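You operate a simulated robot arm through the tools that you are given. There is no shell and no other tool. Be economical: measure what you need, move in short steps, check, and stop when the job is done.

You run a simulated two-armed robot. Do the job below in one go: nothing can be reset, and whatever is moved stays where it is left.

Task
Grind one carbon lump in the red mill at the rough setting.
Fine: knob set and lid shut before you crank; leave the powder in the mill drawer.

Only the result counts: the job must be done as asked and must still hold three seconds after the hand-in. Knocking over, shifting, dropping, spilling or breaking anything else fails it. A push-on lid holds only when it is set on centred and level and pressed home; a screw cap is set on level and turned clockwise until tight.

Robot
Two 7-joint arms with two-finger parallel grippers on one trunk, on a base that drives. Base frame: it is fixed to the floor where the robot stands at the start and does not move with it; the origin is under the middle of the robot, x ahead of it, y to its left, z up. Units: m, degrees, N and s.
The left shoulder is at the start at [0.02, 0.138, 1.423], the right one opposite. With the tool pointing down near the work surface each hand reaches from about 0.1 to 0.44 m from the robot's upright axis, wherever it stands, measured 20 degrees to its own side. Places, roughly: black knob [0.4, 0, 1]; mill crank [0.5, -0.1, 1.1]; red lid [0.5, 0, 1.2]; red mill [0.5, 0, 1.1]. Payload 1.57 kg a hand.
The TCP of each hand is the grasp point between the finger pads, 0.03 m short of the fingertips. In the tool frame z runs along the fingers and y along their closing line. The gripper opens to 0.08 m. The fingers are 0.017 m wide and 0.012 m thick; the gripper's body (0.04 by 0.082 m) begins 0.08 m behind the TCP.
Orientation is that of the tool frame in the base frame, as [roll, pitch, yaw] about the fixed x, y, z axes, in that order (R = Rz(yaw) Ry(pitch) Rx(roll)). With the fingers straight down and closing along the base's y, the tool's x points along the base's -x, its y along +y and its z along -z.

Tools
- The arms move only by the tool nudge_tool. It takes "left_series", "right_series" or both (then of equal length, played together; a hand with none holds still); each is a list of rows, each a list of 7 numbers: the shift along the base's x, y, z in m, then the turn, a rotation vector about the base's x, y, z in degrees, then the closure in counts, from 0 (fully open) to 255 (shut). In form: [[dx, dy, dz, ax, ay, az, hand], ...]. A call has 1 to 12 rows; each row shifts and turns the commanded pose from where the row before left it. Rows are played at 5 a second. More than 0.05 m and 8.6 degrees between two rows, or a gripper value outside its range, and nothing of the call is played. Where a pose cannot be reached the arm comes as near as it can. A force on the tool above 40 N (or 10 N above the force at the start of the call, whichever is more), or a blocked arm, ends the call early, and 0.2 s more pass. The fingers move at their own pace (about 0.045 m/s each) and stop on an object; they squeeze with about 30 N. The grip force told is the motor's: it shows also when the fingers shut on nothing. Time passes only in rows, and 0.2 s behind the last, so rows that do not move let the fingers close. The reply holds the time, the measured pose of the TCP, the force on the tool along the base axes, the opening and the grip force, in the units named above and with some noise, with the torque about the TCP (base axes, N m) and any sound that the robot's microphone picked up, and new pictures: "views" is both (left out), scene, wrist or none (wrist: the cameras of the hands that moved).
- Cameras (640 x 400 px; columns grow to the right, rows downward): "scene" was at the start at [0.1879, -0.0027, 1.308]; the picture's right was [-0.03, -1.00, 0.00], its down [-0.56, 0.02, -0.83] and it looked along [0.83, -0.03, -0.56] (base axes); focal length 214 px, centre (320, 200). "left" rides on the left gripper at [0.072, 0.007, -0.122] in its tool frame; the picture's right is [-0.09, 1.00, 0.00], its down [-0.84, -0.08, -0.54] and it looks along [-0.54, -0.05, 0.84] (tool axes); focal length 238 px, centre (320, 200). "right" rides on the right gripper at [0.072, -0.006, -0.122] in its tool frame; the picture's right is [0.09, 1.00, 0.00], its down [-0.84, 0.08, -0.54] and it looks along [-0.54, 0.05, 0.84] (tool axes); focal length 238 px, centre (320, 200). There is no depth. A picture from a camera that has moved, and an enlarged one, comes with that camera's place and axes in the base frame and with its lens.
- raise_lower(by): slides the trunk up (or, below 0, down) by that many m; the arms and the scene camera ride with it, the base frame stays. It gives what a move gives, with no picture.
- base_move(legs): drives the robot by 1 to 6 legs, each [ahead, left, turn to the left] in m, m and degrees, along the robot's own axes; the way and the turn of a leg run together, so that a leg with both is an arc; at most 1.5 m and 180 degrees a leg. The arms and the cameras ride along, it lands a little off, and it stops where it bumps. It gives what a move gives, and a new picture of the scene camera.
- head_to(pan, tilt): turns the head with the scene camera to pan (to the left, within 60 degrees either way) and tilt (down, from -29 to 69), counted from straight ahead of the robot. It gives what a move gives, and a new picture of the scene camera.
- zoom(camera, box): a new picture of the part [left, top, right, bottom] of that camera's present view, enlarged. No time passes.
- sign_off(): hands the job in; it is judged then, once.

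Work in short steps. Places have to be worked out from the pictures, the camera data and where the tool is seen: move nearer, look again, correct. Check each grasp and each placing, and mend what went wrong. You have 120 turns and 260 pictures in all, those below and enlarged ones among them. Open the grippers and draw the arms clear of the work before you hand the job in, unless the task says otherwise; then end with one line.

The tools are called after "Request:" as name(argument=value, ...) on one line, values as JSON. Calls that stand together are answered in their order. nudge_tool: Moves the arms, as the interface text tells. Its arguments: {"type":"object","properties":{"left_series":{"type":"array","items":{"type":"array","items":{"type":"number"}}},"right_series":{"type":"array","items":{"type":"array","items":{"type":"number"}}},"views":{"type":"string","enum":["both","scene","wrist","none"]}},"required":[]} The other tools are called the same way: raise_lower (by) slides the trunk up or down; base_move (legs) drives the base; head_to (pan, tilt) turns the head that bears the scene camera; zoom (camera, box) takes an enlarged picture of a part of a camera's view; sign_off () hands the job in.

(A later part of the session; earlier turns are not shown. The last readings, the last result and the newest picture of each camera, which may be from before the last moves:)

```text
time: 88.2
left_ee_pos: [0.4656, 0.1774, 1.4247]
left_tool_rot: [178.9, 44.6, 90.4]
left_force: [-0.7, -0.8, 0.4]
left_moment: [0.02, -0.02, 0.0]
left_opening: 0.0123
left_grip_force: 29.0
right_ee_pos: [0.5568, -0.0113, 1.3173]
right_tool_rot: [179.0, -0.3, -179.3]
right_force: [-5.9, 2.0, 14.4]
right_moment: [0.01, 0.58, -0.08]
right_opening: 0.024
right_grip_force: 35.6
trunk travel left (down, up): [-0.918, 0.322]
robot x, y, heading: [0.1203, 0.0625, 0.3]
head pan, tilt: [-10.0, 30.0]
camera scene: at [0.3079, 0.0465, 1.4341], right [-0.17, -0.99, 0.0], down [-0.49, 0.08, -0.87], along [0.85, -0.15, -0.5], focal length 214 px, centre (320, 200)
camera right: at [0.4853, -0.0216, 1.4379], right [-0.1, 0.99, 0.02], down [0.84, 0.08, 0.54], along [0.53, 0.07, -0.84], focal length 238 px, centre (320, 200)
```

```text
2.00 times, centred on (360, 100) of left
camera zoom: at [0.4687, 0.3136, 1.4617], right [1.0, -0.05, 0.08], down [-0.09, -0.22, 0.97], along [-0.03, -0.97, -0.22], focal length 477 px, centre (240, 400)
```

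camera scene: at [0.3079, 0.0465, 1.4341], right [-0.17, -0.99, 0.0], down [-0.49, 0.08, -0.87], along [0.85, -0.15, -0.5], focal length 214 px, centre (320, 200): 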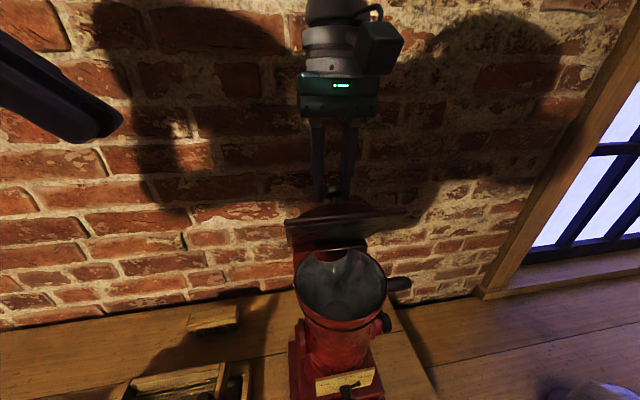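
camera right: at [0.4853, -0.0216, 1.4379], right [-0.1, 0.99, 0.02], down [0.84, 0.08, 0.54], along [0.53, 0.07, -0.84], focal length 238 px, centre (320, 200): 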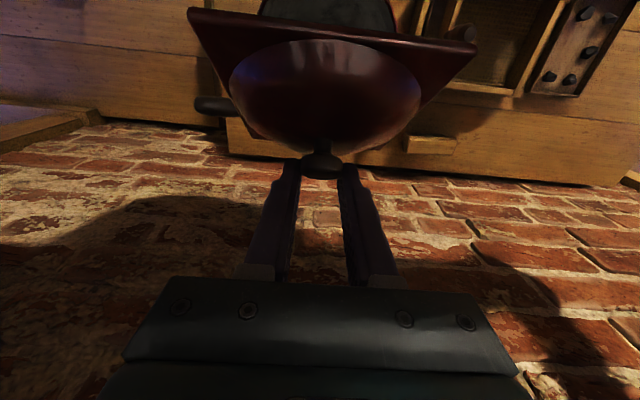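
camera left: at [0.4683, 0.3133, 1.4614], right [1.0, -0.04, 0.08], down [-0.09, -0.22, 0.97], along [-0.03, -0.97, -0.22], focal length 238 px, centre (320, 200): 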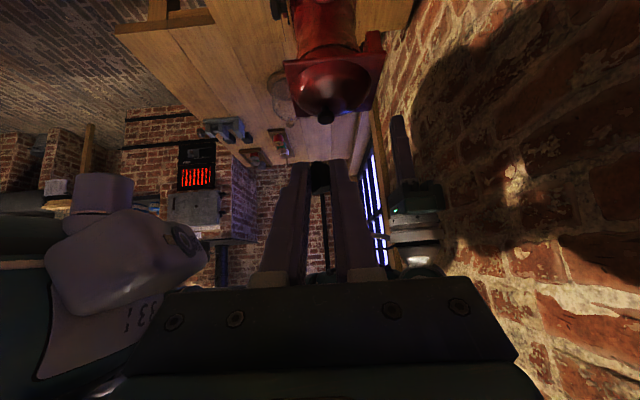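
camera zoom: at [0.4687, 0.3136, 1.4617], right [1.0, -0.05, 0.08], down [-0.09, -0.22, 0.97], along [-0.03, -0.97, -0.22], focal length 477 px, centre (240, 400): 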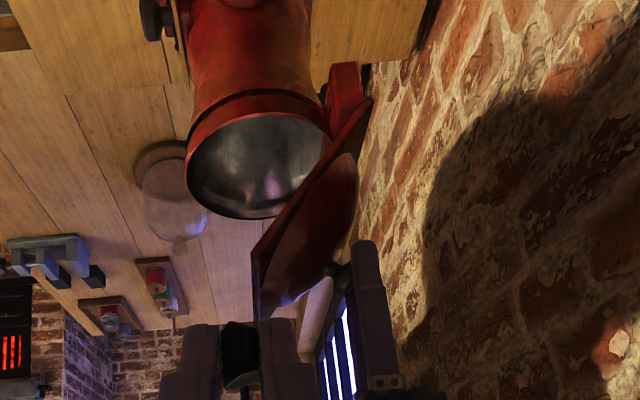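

The lid is open about 60°, with the rim centred near (0.473, -0.008). I'll slide the left hand along its tool axis toward the hopper and check.

Request:
nudge_tool(left_series=[[-0.003, -0.025, -0.025, 0, 0, 0, 255], [-0.003, -0.025, -0.025, 0, 0, 0, 255], [-0.003, -0.025, -0.026, 0, 0, 0, 255], [-0.002, -0.025, -0.026, 0, 0, 0, 255], [0, -0.025, -0.026, 0, 0, 0, 255], [0, 0, 0, 0, 0, 0, 255]], views="both")

Request:
zoom(camera="left", box=[220, 60, 420, 220])

Request:
zoom(camera="scene", box=[220, 160, 420, 320])

```text
time: 89.6
left_ee_pos: [0.4553, 0.0512, 1.2955]
left_tool_rot: [178.8, 44.4, 90.4]
left_force: [-0.8, -0.6, -0.5]
left_moment: [0.02, -0.01, -0.01]
left_opening: 0.0122
left_grip_force: 29.2
right_ee_pos: [0.5563, -0.0118, 1.3151]
right_tool_rot: [178.9, -0.3, -179.3]
right_force: [-1.3, 5.0, 18.0]
right_moment: [-0.01, 0.07, -0.04]
right_opening: 0.024
right_grip_force: 35.6
trunk travel left (down, up): [-0.918, 0.322]
robot x, y, heading: [0.1216, 0.0617, 0.3]
head pan, tilt: [-10.0, 30.0]
camera scene: at [0.3083, 0.0466, 1.4342], right [-0.17, -0.99, 0.0], down [-0.49, 0.08, -0.87], along [0.85, -0.15, -0.5], focal length 214 px, centre (320, 200)
camera left: at [0.4576, 0.1885, 1.3332], right [1.0, -0.05, 0.08], down [-0.09, -0.22, 0.97], along [-0.03, -0.97, -0.22], focal length 238 px, centre (320, 200)
```

scene: 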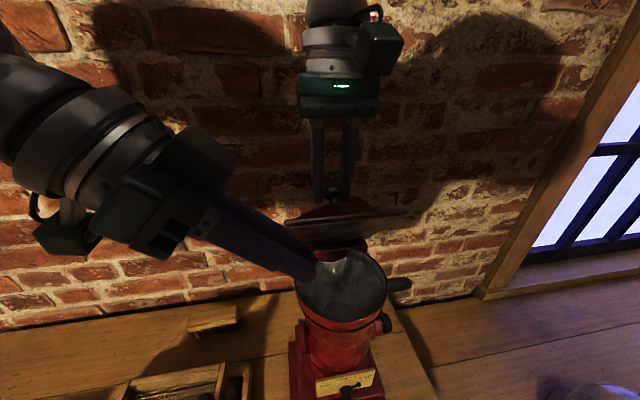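
left: 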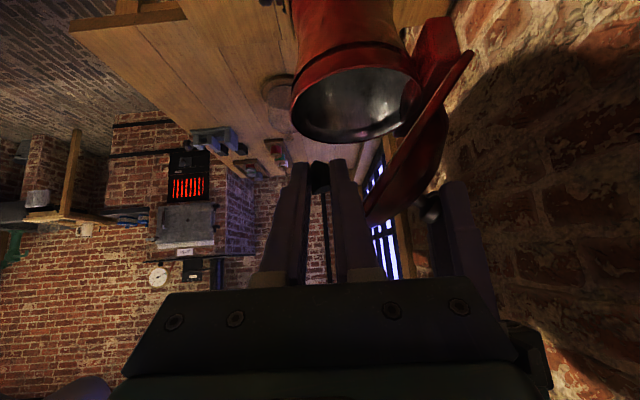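

```text
2.50 times, centred on (320, 140) of left
camera zoom: at [0.4576, 0.1885, 1.3332], right [1.0, -0.05, 0.08], down [-0.09, -0.22, 0.97], along [-0.03, -0.97, -0.22], focal length 596 px, centre (320, 350)
```

zoom: 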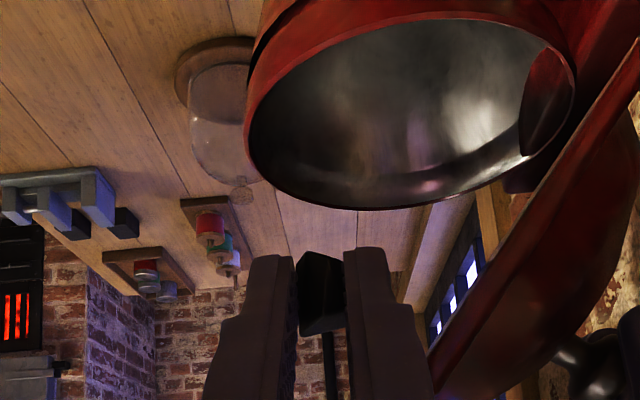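

```text
2.50 times, centred on (320, 240) of scene
camera zoom: at [0.3083, 0.0466, 1.4342], right [-0.17, -0.99, 0.0], down [-0.49, 0.08, -0.87], along [0.85, -0.15, -0.5], focal length 536 px, centre (320, 100)
```

zoom: 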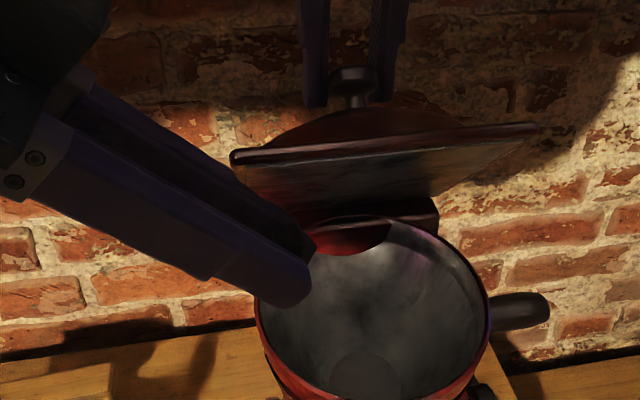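

The lump is just above the left rim, and the rim centre is about (0.488, -0.013, 1.20). I'll move in to drop over the hopper interior.

Request:
nudge_tool(left_series=[[0.004, -0.014, -0.02, 0, 0, 0, 255], [0.004, -0.014, -0.02, 0, 0, 0, 255], [0.002, -0.012, -0.02, 0, 0, 0, 255], [0, 0, 0, 0, 0, 0, 255]], views="scene")

Request:
zoom(camera="scene", box=[220, 160, 420, 320])

Request:
zoom(camera="left", box=[220, 60, 420, 220])

```text
time: 90.6
left_ee_pos: [0.466, 0.0116, 1.2381]
left_tool_rot: [178.9, 44.5, 90.4]
left_force: [0.1, -0.1, 0.0]
left_moment: [-0.02, 0.01, -0.03]
left_opening: 0.0123
left_grip_force: 29.2
right_ee_pos: [0.556, -0.0116, 1.3157]
right_tool_rot: [178.9, -0.5, -179.3]
right_force: [0.2, 5.8, 17.7]
right_moment: [-0.02, -0.06, -0.09]
right_opening: 0.0237
right_grip_force: 36.2
trunk travel left (down, up): [-0.918, 0.322]
robot x, y, heading: [0.1174, 0.0614, 0.6]
head pan, tilt: [-10.0, 30.0]
camera scene: at [0.3084, 0.0467, 1.4342], right [-0.17, -0.99, 0.0], down [-0.49, 0.08, -0.87], along [0.85, -0.15, -0.5], focal length 214 px, centre (320, 200)
```

scene: 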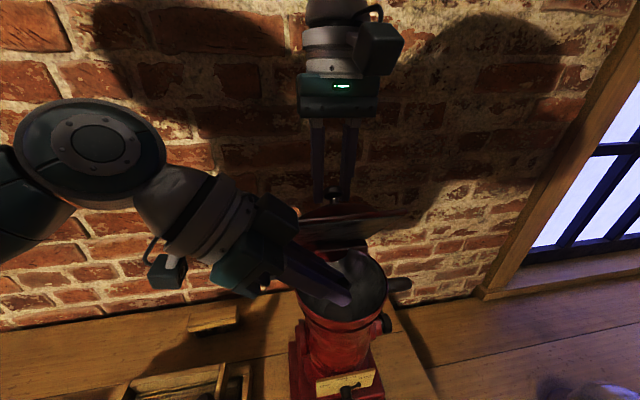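

```text
2.50 times, centred on (320, 240) of scene
camera zoom: at [0.3084, 0.0467, 1.4342], right [-0.17, -0.99, 0.0], down [-0.49, 0.08, -0.87], along [0.85, -0.15, -0.5], focal length 536 px, centre (320, 100)
```

zoom: 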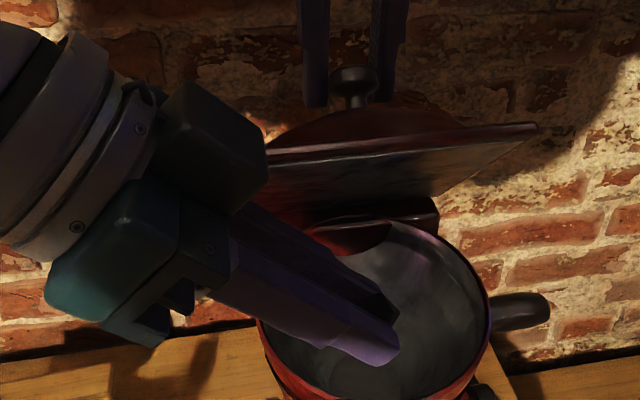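

```text
2.50 times, centred on (320, 140) of left
camera zoom: at [0.4683, 0.1482, 1.2743], right [1.0, -0.05, 0.08], down [-0.09, -0.22, 0.97], along [-0.03, -0.97, -0.22], focal length 596 px, centre (320, 350)
```

zoom: 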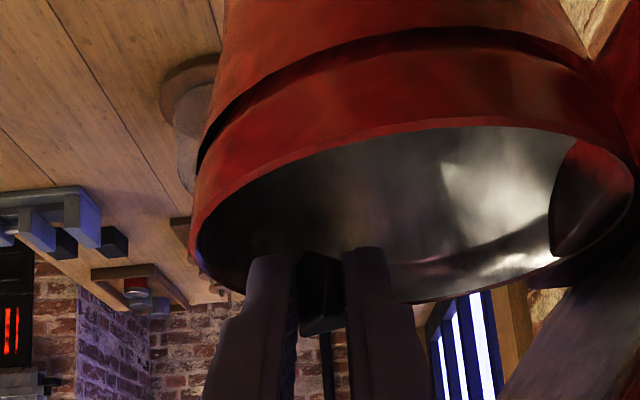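

The lump hangs over the hopper interior. I'll lower 1 cm more and release with a partial opening.

Request:
nudge_tool(left_series=[[0.002, -0.004, -0.012, 0, 0, 0, 255], [0, 0, 0, 0, 0, 0, 255], [0, 0, 0, 0, 0, 0, 180], [0, 0, 0, 0, 0, 0, 150], [0, 0, 0, 0, 0, 0, 150], [0, 0, 0, 0, 0, 0, 150]], views="scene")

Request:
zoom(camera="scene", box=[220, 160, 420, 320])

Request:
zoom(camera="left", box=[220, 60, 420, 220])

```text
time: 92.0
left_ee_pos: [0.4677, 0.0084, 1.2258]
left_tool_rot: [178.7, 44.5, 90.3]
left_force: [0.1, 0.5, -0.6]
left_moment: [-0.02, -0.03, 0.04]
left_opening: 0.0329
left_grip_force: 0.1
right_ee_pos: [0.5562, -0.0126, 1.3165]
right_tool_rot: [178.9, -0.5, -179.3]
right_force: [2.0, 6.2, 15.5]
right_moment: [0.0, -0.22, -0.08]
right_opening: 0.024
right_grip_force: 36.4
trunk travel left (down, up): [-0.918, 0.322]
robot x, y, heading: [0.1216, 0.0617, 0.2]
head pan, tilt: [-10.0, 30.0]
camera scene: at [0.3084, 0.0467, 1.4342], right [-0.17, -0.99, 0.0], down [-0.49, 0.08, -0.87], along [0.85, -0.15, -0.5], focal length 214 px, centre (320, 200)
```

scene: 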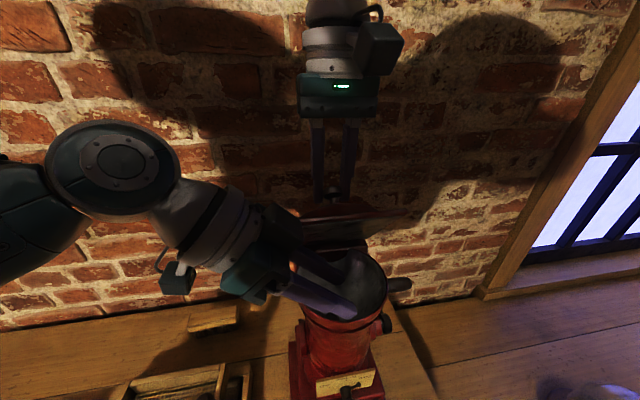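

```text
2.50 times, centred on (320, 240) of scene
camera zoom: at [0.3084, 0.0467, 1.4342], right [-0.17, -0.99, 0.0], down [-0.49, 0.08, -0.87], along [0.85, -0.15, -0.5], focal length 536 px, centre (320, 100)
```

zoom: 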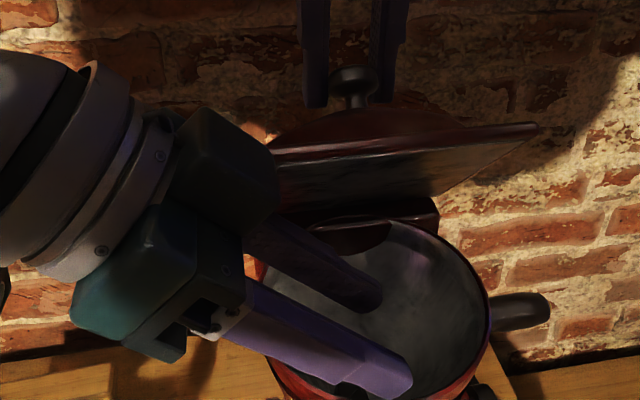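

```text
2.50 times, centred on (320, 140) of left
camera zoom: at [0.4702, 0.1443, 1.2625], right [1.0, -0.05, 0.08], down [-0.09, -0.22, 0.97], along [-0.03, -0.97, -0.22], focal length 596 px, centre (320, 350)
```

zoom: 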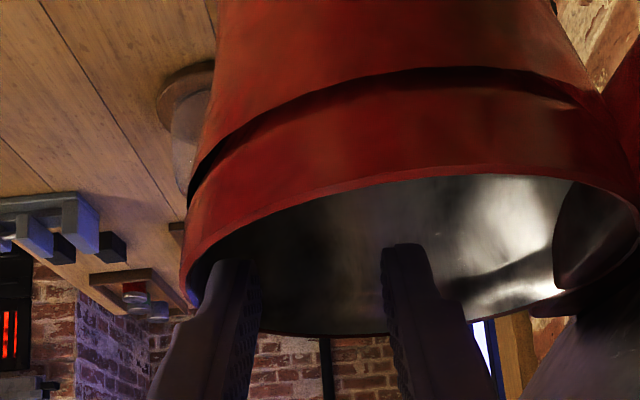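

The lump has dropped from the fingers. I'll draw the left hand back out along its axis and look into the hopper.

Request:
nudge_tool(left_series=[[-0.001, 0.02, 0.02, 0, 0, 0, 150], [-0.001, 0.025, 0.025, 0, 0, 0, 150], [0, 0.025, 0.025, 0, 0, 0, 150], [0, 0.03, 0.03, 0, 0, 0, 150], [0, 0.03, 0.03, 0, 0, 0, 150], [0, 0.03, 0.03, 0, 0, 0, 150], [0, 0.03, 0.02, 0, 0, 0, 150]], views="scene")

Request:
zoom(camera="scene", box=[260, 200, 420, 330])

Request:
zoom(camera="left", box=[260, 0, 460, 200])

```text
time: 93.6
left_ee_pos: [0.4657, 0.1993, 1.4073]
left_tool_rot: [178.9, 44.6, 90.3]
left_force: [-0.6, 0.1, 0.8]
left_moment: [-0.02, 0.01, 0.02]
left_opening: 0.033
left_grip_force: 0.0
right_ee_pos: [0.5561, -0.0107, 1.316]
right_tool_rot: [178.8, -0.5, -179.3]
right_force: [2.6, 5.5, 13.9]
right_moment: [-0.05, -0.29, -0.07]
right_opening: 0.024
right_grip_force: 35.9
trunk travel left (down, up): [-0.918, 0.322]
robot x, y, heading: [0.1177, 0.0562, 0.3]
head pan, tilt: [-10.0, 30.0]
camera scene: at [0.3084, 0.0467, 1.4342], right [-0.17, -0.99, 0.0], down [-0.49, 0.08, -0.87], along [0.85, -0.15, -0.5], focal length 214 px, centre (320, 200)
```

scene: 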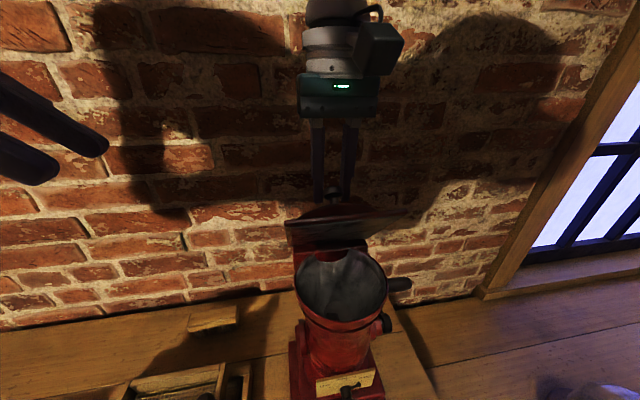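

```text
3.08 times, centred on (340, 265) of scene
camera zoom: at [0.3084, 0.0467, 1.4342], right [-0.17, -0.99, 0.0], down [-0.49, 0.08, -0.87], along [0.85, -0.15, -0.5], focal length 660 px, centre (258, 0)
```

zoom: 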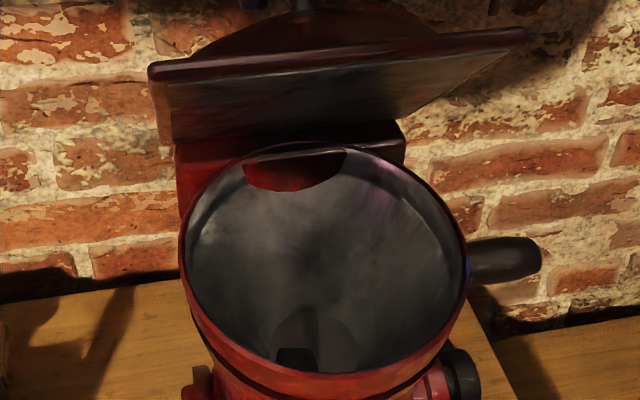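

```text
2.00 times, centred on (360, 100) of left
camera zoom: at [0.4685, 0.3357, 1.4433], right [1.0, -0.05, 0.08], down [-0.09, -0.22, 0.97], along [-0.03, -0.97, -0.22], focal length 477 px, centre (240, 400)
```

zoom: 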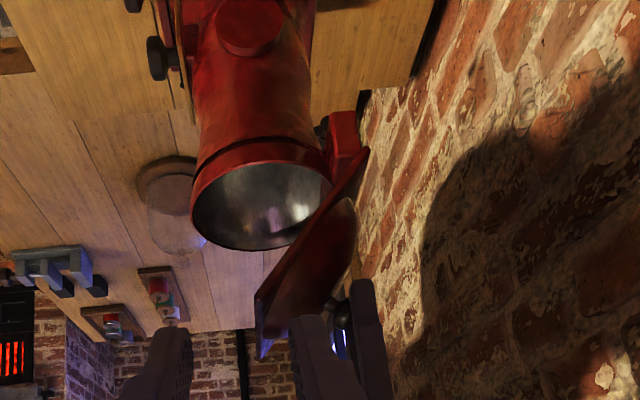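

The lump is in the bottom of the hopper. I'll close the lid gently by retracing the arc.

Request:
nudge_tool(right_series=[[-0.0057, 0, 0.0002, 0, 0, 0, 255], [-0.0057, 0, 0, 0, 0, 0, 255], [-0.0057, 0, -0.0007, 0, 0, 0, 255], [-0.0057, 0, -0.0008, 0, 0, 0, 255], [-0.0056, 0, -0.0015, 0, 0, 0, 255], [-0.0055, 0, -0.0016, 0, 0, 0, 255], [-0.0053, 0, -0.0023, 0, 0, 0, 255], [-0.0053, 0, -0.0023, 0, 0, 0, 255], [0, 0, 0, 0, 0, 0, 255]], views="none")

Request:
nudge_tool(right_series=[[-0.0049, 0, -0.003, 0, 0, 0, 255], [-0.0049, 0, -0.003, 0, 0, 0, 255], [-0.0045, 0, -0.0036, 0, 0, 0, 255], [-0.0044, 0, -0.0037, 0, 0, 0, 255], [-0.0039, 0, -0.0042, 0, 0, 0, 255], [-0.0039, 0, -0.0042, 0, 0, 0, 255], [-0.0033, 0, -0.0047, 0, 0, 0, 255], [-0.0032, 0, -0.0048, 0, 0, 0, 255], [0, 0, 0, 0, 0, 0, 255]], views="scene")

Request:
zoom(camera="scene", box=[260, 200, 420, 330])

```text
time: 95.6
left_ee_pos: [0.4655, 0.1979, 1.4065]
left_tool_rot: [178.9, 44.5, 90.4]
left_force: [0.5, 0.1, -0.8]
left_moment: [0.03, 0.01, 0.02]
left_opening: 0.0331
left_grip_force: 0.1
right_ee_pos: [0.5113, -0.0105, 1.3073]
right_tool_rot: [179.0, -0.5, -179.4]
right_force: [-0.3, 0.2, 0.0]
right_moment: [0.02, 0.01, -0.03]
right_opening: 0.0
right_grip_force: 21.1
trunk travel left (down, up): [-0.918, 0.322]
robot x, y, heading: [0.118, 0.0616, 0.3]
head pan, tilt: [-10.0, 30.0]
```

```text
time: 96.9
left_ee_pos: [0.468, 0.1977, 1.4063]
left_tool_rot: [178.8, 44.7, 90.3]
left_force: [0.4, 0.5, 0.1]
left_moment: [-0.02, 0.03, 0.0]
left_opening: 0.0332
left_grip_force: 0.0
right_ee_pos: [0.4952, -0.0112, 1.297]
right_tool_rot: [178.7, 0.7, -179.5]
right_force: [4.5, -3.5, 20.3]
right_moment: [-0.07, 0.04, 0.23]
right_opening: 0.0
right_grip_force: 20.8
trunk travel left (down, up): [-0.918, 0.322]
robot x, y, heading: [0.1172, 0.0603, 0.6]
head pan, tilt: [-10.0, 30.0]
stopped in row 6 (right hand): the force on the tool passed its limit at 46 N (the readings are from after the stop); the commanded pose is now the measured one
camera scene: at [0.3089, 0.046, 1.4343], right [-0.17, -0.99, 0.0], down [-0.49, 0.08, -0.87], along [0.85, -0.15, -0.5], focal length 214 px, centre (320, 200)
```

scene: 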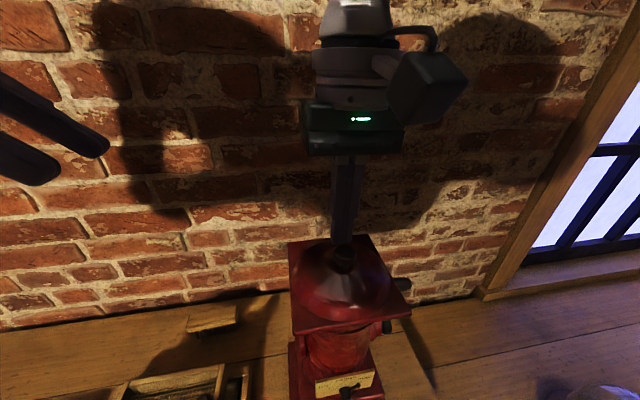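

```text
3.08 times, centred on (340, 265) of scene
camera zoom: at [0.3089, 0.046, 1.4343], right [-0.17, -0.99, 0.0], down [-0.49, 0.08, -0.87], along [0.85, -0.15, -0.5], focal length 660 px, centre (258, 0)
```

zoom: 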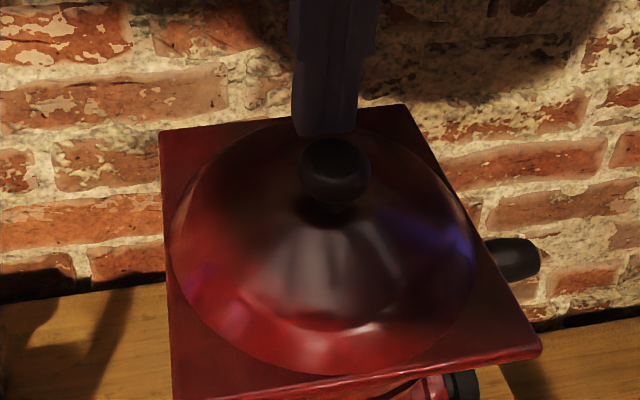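

The lid slipped from the fingers near the end and closed by itself, and it looks seated. I'll lift the right hand off, move it out to the right and yaw it 90° for the crank.

Request:
nudge_tool(right_series=[[0, 0, 0.03, 0, 0, 0, 255], [0, 0, 0.02, 0, 0, 0, 200], [0, -0.03, 0, 0, 0, 8.2, 100], [0, -0.03, 0, 0, 0, 8.2, 0], [0, -0.03, 0, 0, 0, 8.2, 0], [0, -0.03, 0, 0, 0, 8.2, 0], [0, -0.03, 0, 0, 0, 8.2, 0], [0, -0.02, 0, 0, 0, 8.2, 0], [0, 0, 0, 0, 0, 8.2, 0], [0, 0, 0, 0, 0, 8.2, 0], [0, 0, 0, 0, 0, 8.2, 0], [0, 0, 0, 0, 0, 8.2, 0]], views="both")

```text
time: 99.5
left_ee_pos: [0.4654, 0.1989, 1.4069]
left_tool_rot: [179.0, 44.5, 90.4]
left_force: [0.0, 0.2, 0.1]
left_moment: [0.02, 0.02, 0.02]
left_opening: 0.0328
left_grip_force: 0.1
right_ee_pos: [0.4924, -0.1512, 1.3448]
right_tool_rot: [178.6, 0.3, -141.8]
right_force: [-0.2, -0.1, 0.4]
right_moment: [0.02, 0.01, 0.0]
right_opening: 0.0803
right_grip_force: 0.0
right hand out of reach, approached as far as the arm can: row 7, 8, 9, 10, 11, 12
trunk travel left (down, up): [-0.918, 0.322]
robot x, y, heading: [0.1191, 0.0608, 0.3]
head pan, tilt: [-10.0, 30.0]
camera scene: at [0.3079, 0.0465, 1.4339], right [-0.17, -0.99, 0.0], down [-0.49, 0.08, -0.87], along [0.85, -0.15, -0.5], focal length 214 px, centre (320, 200)
camera right: at [0.4414, -0.2043, 1.4643], right [-0.69, 0.72, 0.02], down [0.61, 0.57, 0.55], along [0.39, 0.39, -0.84], focal length 238 px, centre (320, 200)
```

scene: 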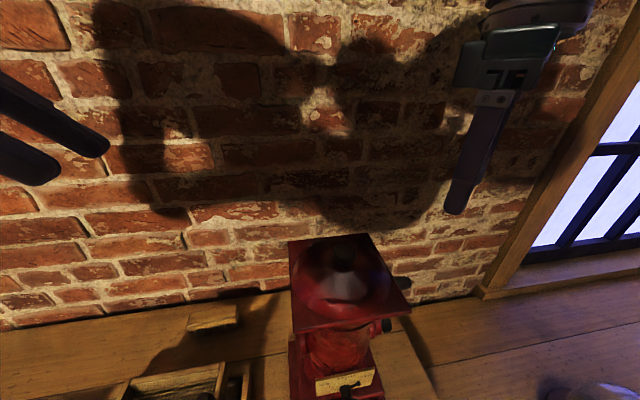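
right: 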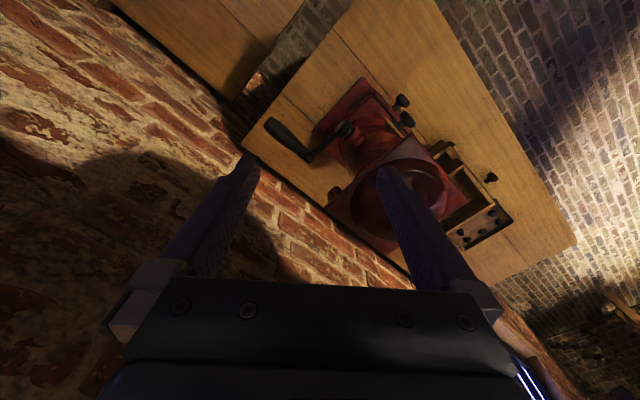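

Yaw stalled at 38° here. The mirrored move worked for the left arm further out, so I'll try again lower and further to the right.

Request:
nudge_tool(right_series=[[-0.01, -0.03, -0.01, 0, 0, -8, 0], [-0.01, -0.03, -0.02, 0, 0, -8, 0], [-0.01, -0.03, -0.02, 0, 0, 0, 0], [-0.01, -0.02, -0.02, 0, 0, 8, 0], [0, 0, -0.02, 0, 0, 8, 0], [0, 0, -0.02, 0, 0, 8, 0], [0, 0, 0, 0, 0, 8, 0], [0, 0, 0, 0, 0, 8, 0], [0, 0, 0, 0, 0, 8, 0], [0, 0, 0, 0, 0, 8, 0], [0, 0, 0, 0, 0, 8, 0]], views="none")

```text
time: 101.9
left_ee_pos: [0.4651, 0.1981, 1.4063]
left_tool_rot: [178.8, 44.5, 90.4]
left_force: [-0.6, 0.1, 0.1]
left_moment: [0.03, 0.02, 0.02]
left_opening: 0.0328
left_grip_force: 0.1
right_ee_pos: [0.3867, -0.2102, 1.2898]
right_tool_rot: [179.1, 0.8, -138.0]
right_force: [1.1, -0.7, 0.2]
right_moment: [0.0, 0.01, 0.03]
right_opening: 0.0801
right_grip_force: 0.1
right hand out of reach, approached as far as the arm can: row 4, 5, 6, 7, 8, 9, 10, 11
trunk travel left (down, up): [-0.918, 0.322]
robot x, y, heading: [0.1214, 0.0609, 0.2]
head pan, tilt: [-10.0, 30.0]
```

Positive yaw is at a joint limit. Yawing to -90° instead and leaning the hand 45° to the right keeps the wrist camera up and outboard, which also grips the handle along x. I'll try that.

Request:
nudge_tool(right_series=[[0, 0, 0, 0, 0, -8.4, 0], [0, 0, 0, 0, 0, -8.4, 0], [0, 0, 0, 0, 0, -8.4, 0], [0, 0, 0, 0, 0, -8.4, 0], [0, 0, 0, 0, 0, -8.4, 0], [0, 0, 0, 0, 0, -8.4, 0], [0, 0, 0, 0, 0, -8.4, 0], [0, 0, 0, 0, 0, -8.4, 0], [0, 0, 0, 0, 0, -8.4, 0], [0, 0, 0, 0, 0, -8.4, 0], [0, 0, 0, 0, 0, -8.4, 0]], views="none")

Request:
nudge_tool(right_series=[[0, -0.005, 0, 0, 0, -8.4, 0], [0, -0.005, 0, 0, 0, -8.4, 0], [0, -0.005, 0, 0, 0, -8.4, 0], [0, -0.005, 0, 0, 0, -8.4, 0], [0, 0, 0, 0, 0, -5, 0], [0, 0, 0, 7.5, 0, 0, 0], [0, 0, 0, 7.5, 0, 0, 0], [0, 0, 0, 7.5, 0, 0, 0], [0, 0, 0, 7.5, 0, 0, 0], [0, 0, 0, 7.5, 0, 0, 0], [0, 0, 0, 7.5, 0, 0, 0]], views="both")

```text
time: 104.3
left_ee_pos: [0.4657, 0.1984, 1.4057]
left_tool_rot: [178.9, 44.5, 90.5]
left_force: [0.4, 0.0, -0.5]
left_moment: [-0.02, 0.02, -0.03]
left_opening: 0.0329
left_grip_force: 0.1
right_ee_pos: [0.3859, -0.2108, 1.2903]
right_tool_rot: [179.1, 0.8, 129.5]
right_force: [-0.2, 0.5, 0.1]
right_moment: [0.03, 0.01, -0.03]
right_opening: 0.0801
right_grip_force: 0.1
trunk travel left (down, up): [-0.918, 0.322]
robot x, y, heading: [0.1224, 0.0617, 0.4]
head pan, tilt: [-10.0, 30.0]
```

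```text
time: 106.7
left_ee_pos: [0.4661, 0.1974, 1.4037]
left_tool_rot: [178.9, 44.5, 90.4]
left_force: [-0.2, -0.2, 0.1]
left_moment: [-0.03, -0.01, 0.01]
left_opening: 0.0331
left_grip_force: 0.2
right_ee_pos: [0.3866, -0.2292, 1.2912]
right_tool_rot: [177.9, -44.3, 91.5]
right_force: [-0.8, -0.1, 0.0]
right_moment: [-0.04, 0.0, 0.03]
right_opening: 0.0801
right_grip_force: 0.0
trunk travel left (down, up): [-0.918, 0.322]
robot x, y, heading: [0.1206, 0.0601, 0.3]
head pan, tilt: [-10.0, 30.0]
camera scene: at [0.3079, 0.0465, 1.4339], right [-0.17, -0.99, 0.0], down [-0.49, 0.08, -0.87], along [0.85, -0.15, -0.5], focal length 214 px, centre (320, 200)
camera right: at [0.3761, -0.2646, 1.4268], right [0.99, 0.07, 0.09], down [0.08, -0.98, -0.19], along [0.07, 0.2, -0.98], focal length 238 px, centre (320, 200)
```

scene: 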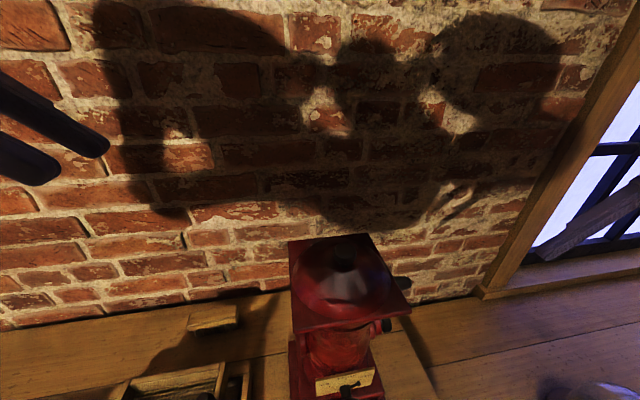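
right: 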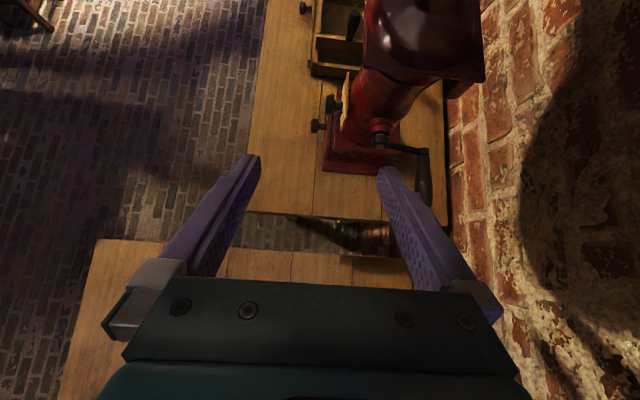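

This pose works and gives a good view of the crank. I'll zoom in to measure the hub and handle.

Request:
zoom(camera="right", box=[320, 80, 480, 220])

```text
2.86 times, centred on (400, 150) of right
camera zoom: at [0.3761, -0.2646, 1.4268], right [0.99, 0.07, 0.09], down [0.08, -0.98, -0.19], along [0.07, 0.2, -0.98], focal length 681 px, centre (91, 343)
```

zoom: 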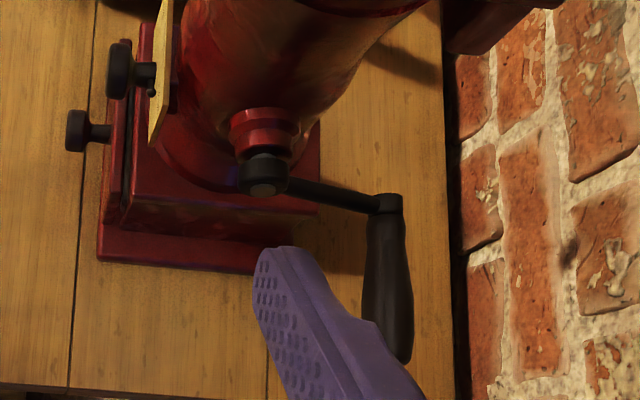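

Triangulation gives the crank axis at (x 0.4935, z 1.080), radius about 0.075, with the handle along y from -0.105 to -0.178 at (0.568, 1.068). I'll lower the trunk 0.08 m and stage the right hand on the approach line, then check.

Request:
raise_lower(by=-0.08)

Request:
nudge_tool(right_series=[[0.04, 0, 0, 0, 0, 0, 0], [0.04, -0.01, -0.01, 0, 0, 0, 0], [0.04, -0.01, -0.01, 0, 0, 0, 0], [0.04, 0, -0.01, 0, 0, 0, 0], [0.021, 0, -0.01, 0, 0, 0, 0], [0, 0, 0, 0, 0, 0, 0]], views="both")

```text
time: 107.8
left_ee_pos: [0.4662, 0.1986, 1.3258]
left_tool_rot: [178.8, 44.5, 90.3]
left_force: [-0.4, -0.9, 0.0]
left_moment: [0.0, 0.03, 0.0]
left_opening: 0.0329
left_grip_force: 0.1
right_ee_pos: [0.3875, -0.2297, 1.2101]
right_tool_rot: [178.0, -44.3, 91.5]
right_force: [0.2, -0.4, 0.2]
right_moment: [-0.02, -0.02, 0.02]
right_opening: 0.0801
right_grip_force: 0.1
trunk travel left (down, up): [-0.838, 0.402]
robot x, y, heading: [0.1192, 0.0583, 0.3]
head pan, tilt: [-10.0, 30.0]
```

```text
time: 109.2
left_ee_pos: [0.4659, 0.1989, 1.3264]
left_tool_rot: [178.9, 44.5, 90.3]
left_force: [-0.3, -0.2, 0.5]
left_moment: [-0.04, -0.01, 0.02]
left_opening: 0.0329
left_grip_force: 0.0
right_ee_pos: [0.5109, -0.2396, 1.1909]
right_tool_rot: [177.9, -44.2, 91.4]
right_force: [-0.5, 0.5, 0.0]
right_moment: [0.03, 0.02, 0.03]
right_opening: 0.0796
right_grip_force: 0.1
right hand out of reach, approached as far as the arm can: row 4, 5
trunk travel left (down, up): [-0.838, 0.402]
robot x, y, heading: [0.1225, 0.062, 0.4]
head pan, tilt: [-10.0, 30.0]
camera scene: at [0.3079, 0.0465, 1.3539], right [-0.17, -0.99, 0.0], down [-0.49, 0.08, -0.87], along [0.85, -0.15, -0.5], focal length 214 px, centre (320, 200)
camera right: at [0.5016, -0.2742, 1.3272], right [0.99, 0.07, 0.09], down [0.08, -0.98, -0.19], along [0.07, 0.2, -0.98], focal length 238 px, centre (320, 200)
```

scene: 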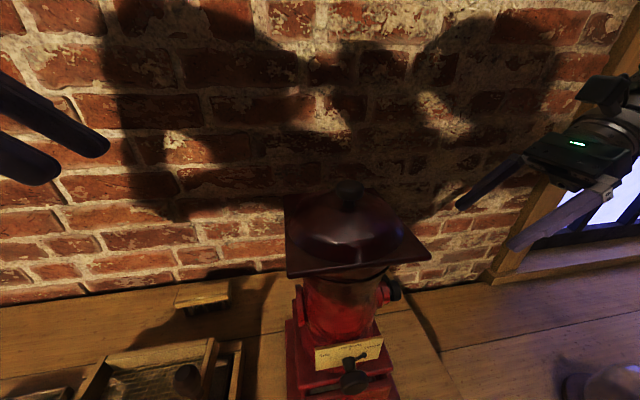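
right: 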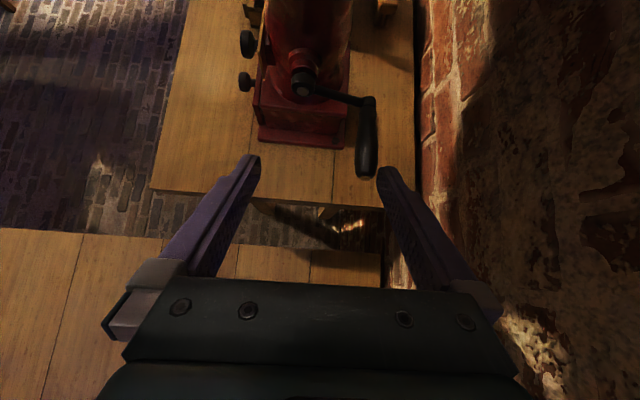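

The staging point was about 5 cm out of reach. I'll move the left hand clear, shift the base 6 cm right (where it stood laterally at the start) and lower the trunk so the right wrist is nearer shoulder height.

Request:
nudge_tool(left_series=[[0, 0.03, 0.03, 0, 0, 0, 150], [0, 0.03, 0.03, 0, 0, 0, 150], [0, 0.03, 0.02, 0, 0, 0, 150], [0, 0.03, 0.02, 0, 0, 0, 150]], views="none")

Request:
base_move(legs=[[0, -0.06, 0]])

Request:
raise_lower(by=-0.08)

```text
time: 110.2
left_ee_pos: [0.466, 0.3181, 1.4256]
left_tool_rot: [179.0, 44.5, 90.4]
left_force: [0.0, -0.2, 0.1]
left_moment: [0.01, 0.01, -0.01]
left_opening: 0.0331
left_grip_force: 0.2
right_ee_pos: [0.5113, -0.2405, 1.1901]
right_tool_rot: [178.0, -44.2, 91.5]
right_force: [-0.7, -0.3, 0.4]
right_moment: [0.03, 0.0, 0.01]
right_opening: 0.08
right_grip_force: 0.1
trunk travel left (down, up): [-0.838, 0.402]
robot x, y, heading: [0.1212, 0.0619, 0.1]
head pan, tilt: [-10.0, 30.0]
```

```text
time: 111.2
left_ee_pos: [0.4672, 0.257, 1.4263]
left_tool_rot: [178.8, 44.6, 90.3]
left_force: [0.1, -0.1, -0.4]
left_moment: [0.03, 0.02, 0.03]
left_opening: 0.033
left_grip_force: 0.2
right_ee_pos: [0.5116, -0.3007, 1.1905]
right_tool_rot: [178.0, -44.3, 91.5]
right_force: [-0.4, 0.1, 0.6]
right_moment: [0.0, 0.04, 0.0]
right_opening: 0.08
right_grip_force: 0.0
trunk travel left (down, up): [-0.838, 0.402]
robot x, y, heading: [0.1189, -0.0, 0.5]
head pan, tilt: [-10.0, 30.0]
camera scene: at [0.3082, -0.0137, 1.3539], right [-0.17, -0.99, 0.0], down [-0.49, 0.08, -0.87], along [0.85, -0.15, -0.5], focal length 214 px, centre (320, 200)
```

scene: 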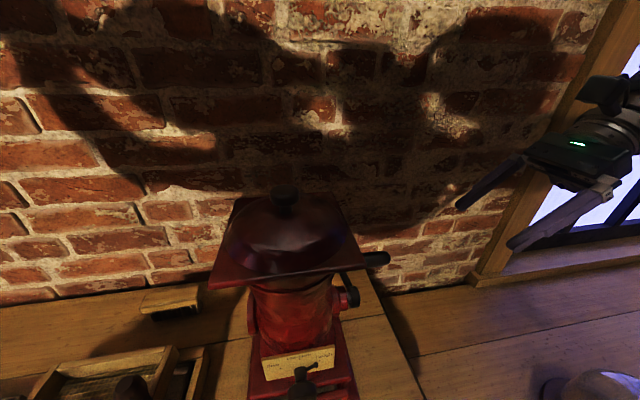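

```text
time: 112.4
left_ee_pos: [0.4665, 0.2576, 1.3457]
left_tool_rot: [178.9, 44.5, 90.4]
left_force: [0.0, 0.1, -0.4]
left_moment: [-0.02, 0.02, 0.02]
left_opening: 0.0329
left_grip_force: 0.1
right_ee_pos: [0.5113, -0.302, 1.1106]
right_tool_rot: [178.0, -44.2, 91.5]
right_force: [0.6, 0.6, -0.2]
right_moment: [-0.03, -0.02, -0.01]
right_opening: 0.0799
right_grip_force: 0.0
trunk travel left (down, up): [-0.758, 0.482]
robot x, y, heading: [0.1192, 0.0001, 0.3]
head pan, tilt: [-10.0, 30.0]
```

Now I'll move the right hand to the staging point (0.566, -0.22, 1.142) up the approach line.

Request:
nudge_tool(right_series=[[0.01, 0.02, 0.02, 0, 0, 0, 0], [0.015, 0.02, 0.01, 0, 0, 0, 0], [0.015, 0.02, 0.0, 0, 0, 0, 0], [0.015, 0.02, 0.0, 0, 0, 0, 0], [0, 0, 0, 0, 0, 0, 0]], views="both")

Request:
zoom(camera="right", box=[200, 60, 440, 260])

```text
time: 113.6
left_ee_pos: [0.4683, 0.2581, 1.3462]
left_tool_rot: [178.8, 44.4, 90.4]
left_force: [0.1, -0.1, 0.1]
left_moment: [0.03, 0.0, 0.01]
left_opening: 0.0331
left_grip_force: 0.0
right_ee_pos: [0.565, -0.2209, 1.1418]
right_tool_rot: [178.0, -44.1, 91.5]
right_force: [0.8, 0.8, 0.4]
right_moment: [0.01, -0.01, 0.0]
right_opening: 0.08
right_grip_force: 0.0
trunk travel left (down, up): [-0.758, 0.482]
robot x, y, heading: [0.1212, 0.0059, 0.2]
head pan, tilt: [-10.0, 30.0]
camera scene: at [0.3082, -0.0137, 1.2739], right [-0.17, -0.99, 0.0], down [-0.49, 0.08, -0.87], along [0.85, -0.15, -0.5], focal length 214 px, centre (320, 200)
camera right: at [0.5553, -0.2542, 1.278], right [0.99, 0.07, 0.09], down [0.08, -0.98, -0.19], along [0.07, 0.2, -0.98], focal length 238 px, centre (320, 200)
```

scene: 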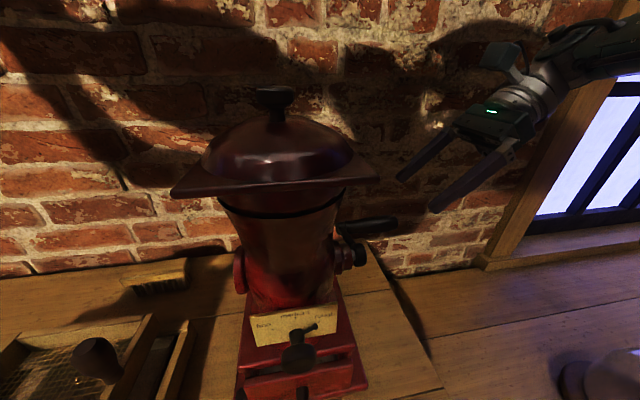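
right: 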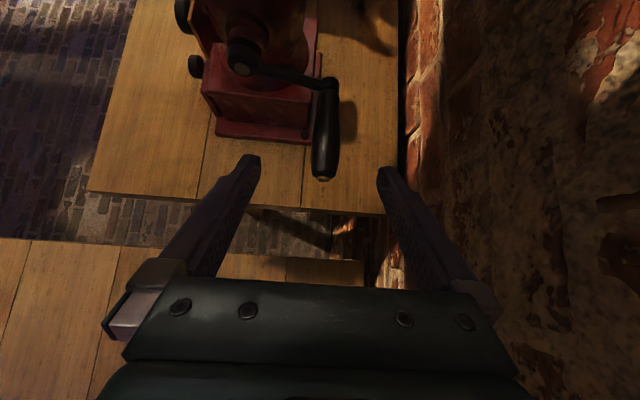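

```text
2.00 times, centred on (320, 160) of right
camera zoom: at [0.5553, -0.2542, 1.278], right [0.99, 0.07, 0.09], down [0.08, -0.98, -0.19], along [0.07, 0.2, -0.98], focal length 477 px, centre (320, 280)
```

zoom: 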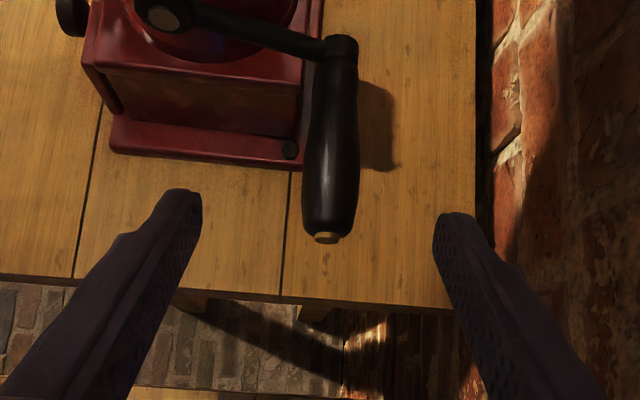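

The handle (about (0.571, -0.148, 1.068)) is centred between the fingers. I'll advance along the tool axis and grip it.

Request:
nudge_tool(right_series=[[0.003, 0.02, -0.02, 0, 0, 0, 0], [0.002, 0.02, -0.02, 0, 0, 0, 0], [0, 0.02, -0.02, 0, 0, 0, 0], [0, 0.013, -0.014, 0, 0, 0, 0], [0, 0, 0, 0, 0, 0, 0]], views="wrist")

```text
time: 114.8
left_ee_pos: [0.4657, 0.2574, 1.3463]
left_tool_rot: [178.9, 44.5, 90.4]
left_force: [0.0, 0.6, 0.4]
left_moment: [-0.03, -0.03, 0.0]
left_opening: 0.033
left_grip_force: 0.0
right_ee_pos: [0.5652, -0.1474, 1.0681]
right_tool_rot: [178.0, -44.2, 91.5]
right_force: [0.1, -0.6, 0.3]
right_moment: [0.01, 0.0, -0.01]
right_opening: 0.0799
right_grip_force: 0.1
right hand out of reach, approached as far as the arm can: row 2
trunk travel left (down, up): [-0.758, 0.482]
robot x, y, heading: [0.1194, 0.0026, 0.4]
head pan, tilt: [-10.0, 30.0]
camera right: at [0.5553, -0.1807, 1.2045], right [0.99, 0.07, 0.09], down [0.08, -0.98, -0.19], along [0.07, 0.2, -0.98], focal length 238 px, centre (320, 200)
```

right: 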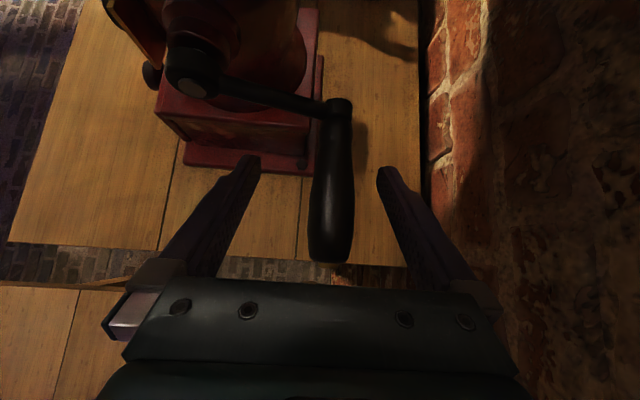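

The handle is between the pads. I'll close on it.

Request:
nudge_tool(right_series=[[0, 0, 0, 0, 0, 0, 120], [0, 0, 0, 0, 0, 0, 180], [0, 0, 0, 0, 0, 0, 255], [0, 0, 0, 0, 0, 0, 255], [0, 0, 0, 0, 0, 0, 255]], views="wrist")

```text
time: 116.0
left_ee_pos: [0.4678, 0.2574, 1.3482]
left_tool_rot: [178.7, 44.5, 90.4]
left_force: [0.5, -0.4, -0.4]
left_moment: [0.0, 0.0, -0.01]
left_opening: 0.0331
left_grip_force: 0.0
right_ee_pos: [0.5687, -0.1473, 1.0689]
right_tool_rot: [177.7, -44.1, 91.7]
right_force: [18.4, 1.9, -9.0]
right_moment: [0.09, -0.35, -0.18]
right_opening: 0.0279
right_grip_force: 29.3
trunk travel left (down, up): [-0.758, 0.482]
robot x, y, heading: [0.1172, -0.0024, 0.2]
head pan, tilt: [-10.0, 30.0]
camera right: at [0.5574, -0.1808, 1.2052], right [0.99, 0.06, 0.09], down [0.08, -0.98, -0.19], along [0.08, 0.2, -0.98], focal length 238 px, centre (320, 200)
```

right: 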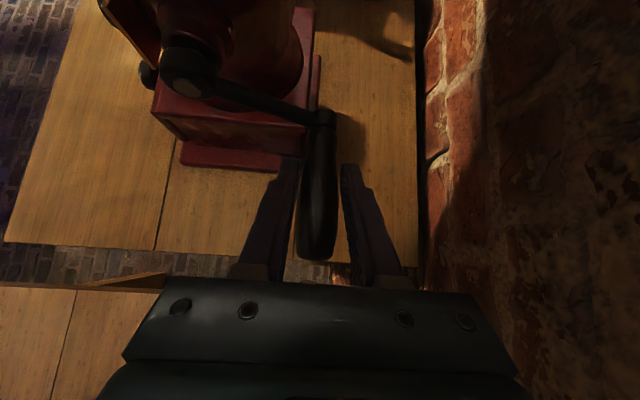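

The handle is held at 27.9 mm. I'll start cranking clockwise as seen from the handle side (down first), about 96°, and watch the forces.

Request:
nudge_tool(right_series=[[-0.0063, 0, -0.0203, 0, 0, 0, 255], [-0.0116, 0, -0.0179, 0, 0, 0, 255], [-0.016, 0, -0.014, 0, 0, 0, 255], [-0.0193, 0, -0.009, 0, 0, 0, 255], [-0.0211, 0, -0.0033, 0, 0, 0, 255], [-0.0211, 0, 0.0026, 0, 0, 0, 255], [0, 0, 0, 0, 0, 0, 255]], views="both")

```text
time: 117.6
left_ee_pos: [0.4688, 0.2564, 1.3472]
left_tool_rot: [178.6, 44.7, 90.2]
left_force: [0.0, 0.3, 0.5]
left_moment: [0.04, 0.01, 0.01]
left_opening: 0.0329
left_grip_force: 0.0
right_ee_pos: [0.4754, -0.1464, 1.0102]
right_tool_rot: [177.2, -43.9, 91.6]
right_force: [9.7, -9.3, 27.0]
right_moment: [-0.01, -0.11, -0.25]
right_opening: 0.0277
right_grip_force: 37.8
right hand out of reach, approached as far as the arm can: row 1
trunk travel left (down, up): [-0.758, 0.482]
robot x, y, heading: [0.1243, 0.002, 0.2]
head pan, tilt: [-10.0, 30.0]
camera scene: at [0.3105, -0.0153, 1.2746], right [-0.17, -0.99, 0.0], down [-0.49, 0.08, -0.87], along [0.86, -0.15, -0.5], focal length 214 px, centre (320, 200)
camera right: at [0.4637, -0.1804, 1.1469], right [0.99, 0.06, 0.1], down [0.08, -0.98, -0.19], along [0.08, 0.2, -0.98], focal length 238 px, centre (320, 200)
```

scene: 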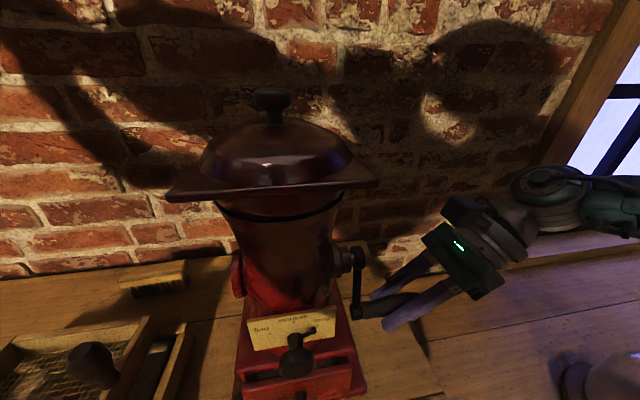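
right: 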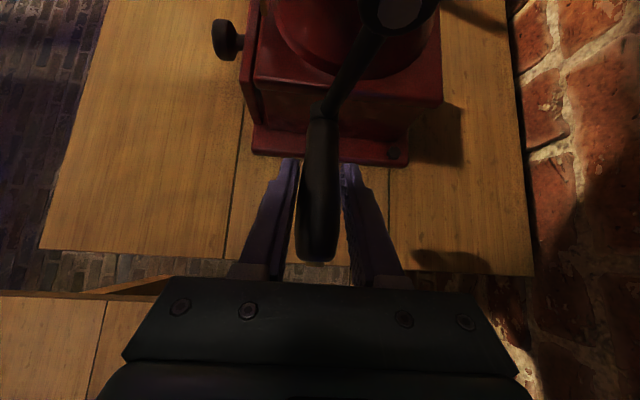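

The crank turned about 95° smoothly with the hand. Refitting the circle gives centre (0.4935, 1.085) and r about 0.0765, so I'll carry on around over the top.

Request:
nudge_tool(right_series=[[-0.0193, 0, 0.0117, 0, 0, 0, 255], [-0.0168, 0, 0.0132, 0, 0, 0, 255], [-0.0125, 0, 0.0172, 0, 0, 0, 255], [-0.0073, 0, 0.02, 0, 0, 0, 255], [-0.0015, 0, 0.0212, 0, 0, 0, 255], [0.0044, 0, 0.0209, 0, 0, 0, 255], [0.01, 0, 0.0188, 0, 0, 0, 255], [0.0148, 0, 0.0153, 0, 0, 0, 255], [0.0184, 0, 0.0106, 0, 0, 0, 255], [0.0207, 0, 0.0052, 0, 0, 0, 255], [0.0213, 0, -0.0008, 0, 0, 0, 255]], views="both")

```text
time: 119.1
left_ee_pos: [0.4656, 0.2551, 1.3461]
left_tool_rot: [179.1, 44.6, 90.3]
left_force: [0.3, -1.3, -0.1]
left_moment: [0.03, -0.01, 0.0]
left_opening: 0.033
left_grip_force: 0.1
right_ee_pos: [0.4114, -0.1477, 1.1171]
right_tool_rot: [-180.0, -43.8, 90.7]
right_force: [-16.5, -10.0, 7.0]
right_moment: [0.21, 0.13, -0.54]
right_opening: 0.0274
right_grip_force: 38.5
trunk travel left (down, up): [-0.758, 0.482]
robot x, y, heading: [0.1206, 0.0004, 0.0]
head pan, tilt: [-10.0, 30.0]
stopped in row 7 (right hand): the force on the tool passed its limit at 42 N (the readings are from after the stop); the commanded pose is now the measured one
camera scene: at [0.306, -0.0154, 1.2738], right [-0.17, -0.99, 0.0], down [-0.49, 0.08, -0.87], along [0.85, -0.15, -0.5], focal length 214 px, centre (320, 200)
camera right: at [0.4037, -0.1797, 1.2544], right [0.99, 0.08, 0.06], down [0.09, -0.98, -0.19], along [0.05, 0.19, -0.98], focal length 238 px, centre (320, 200)
```

scene: 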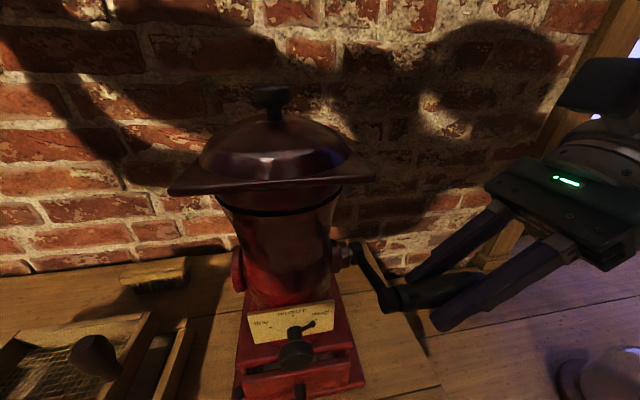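
right: 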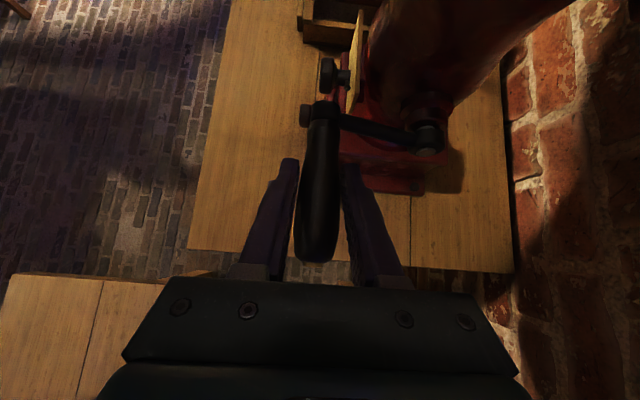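

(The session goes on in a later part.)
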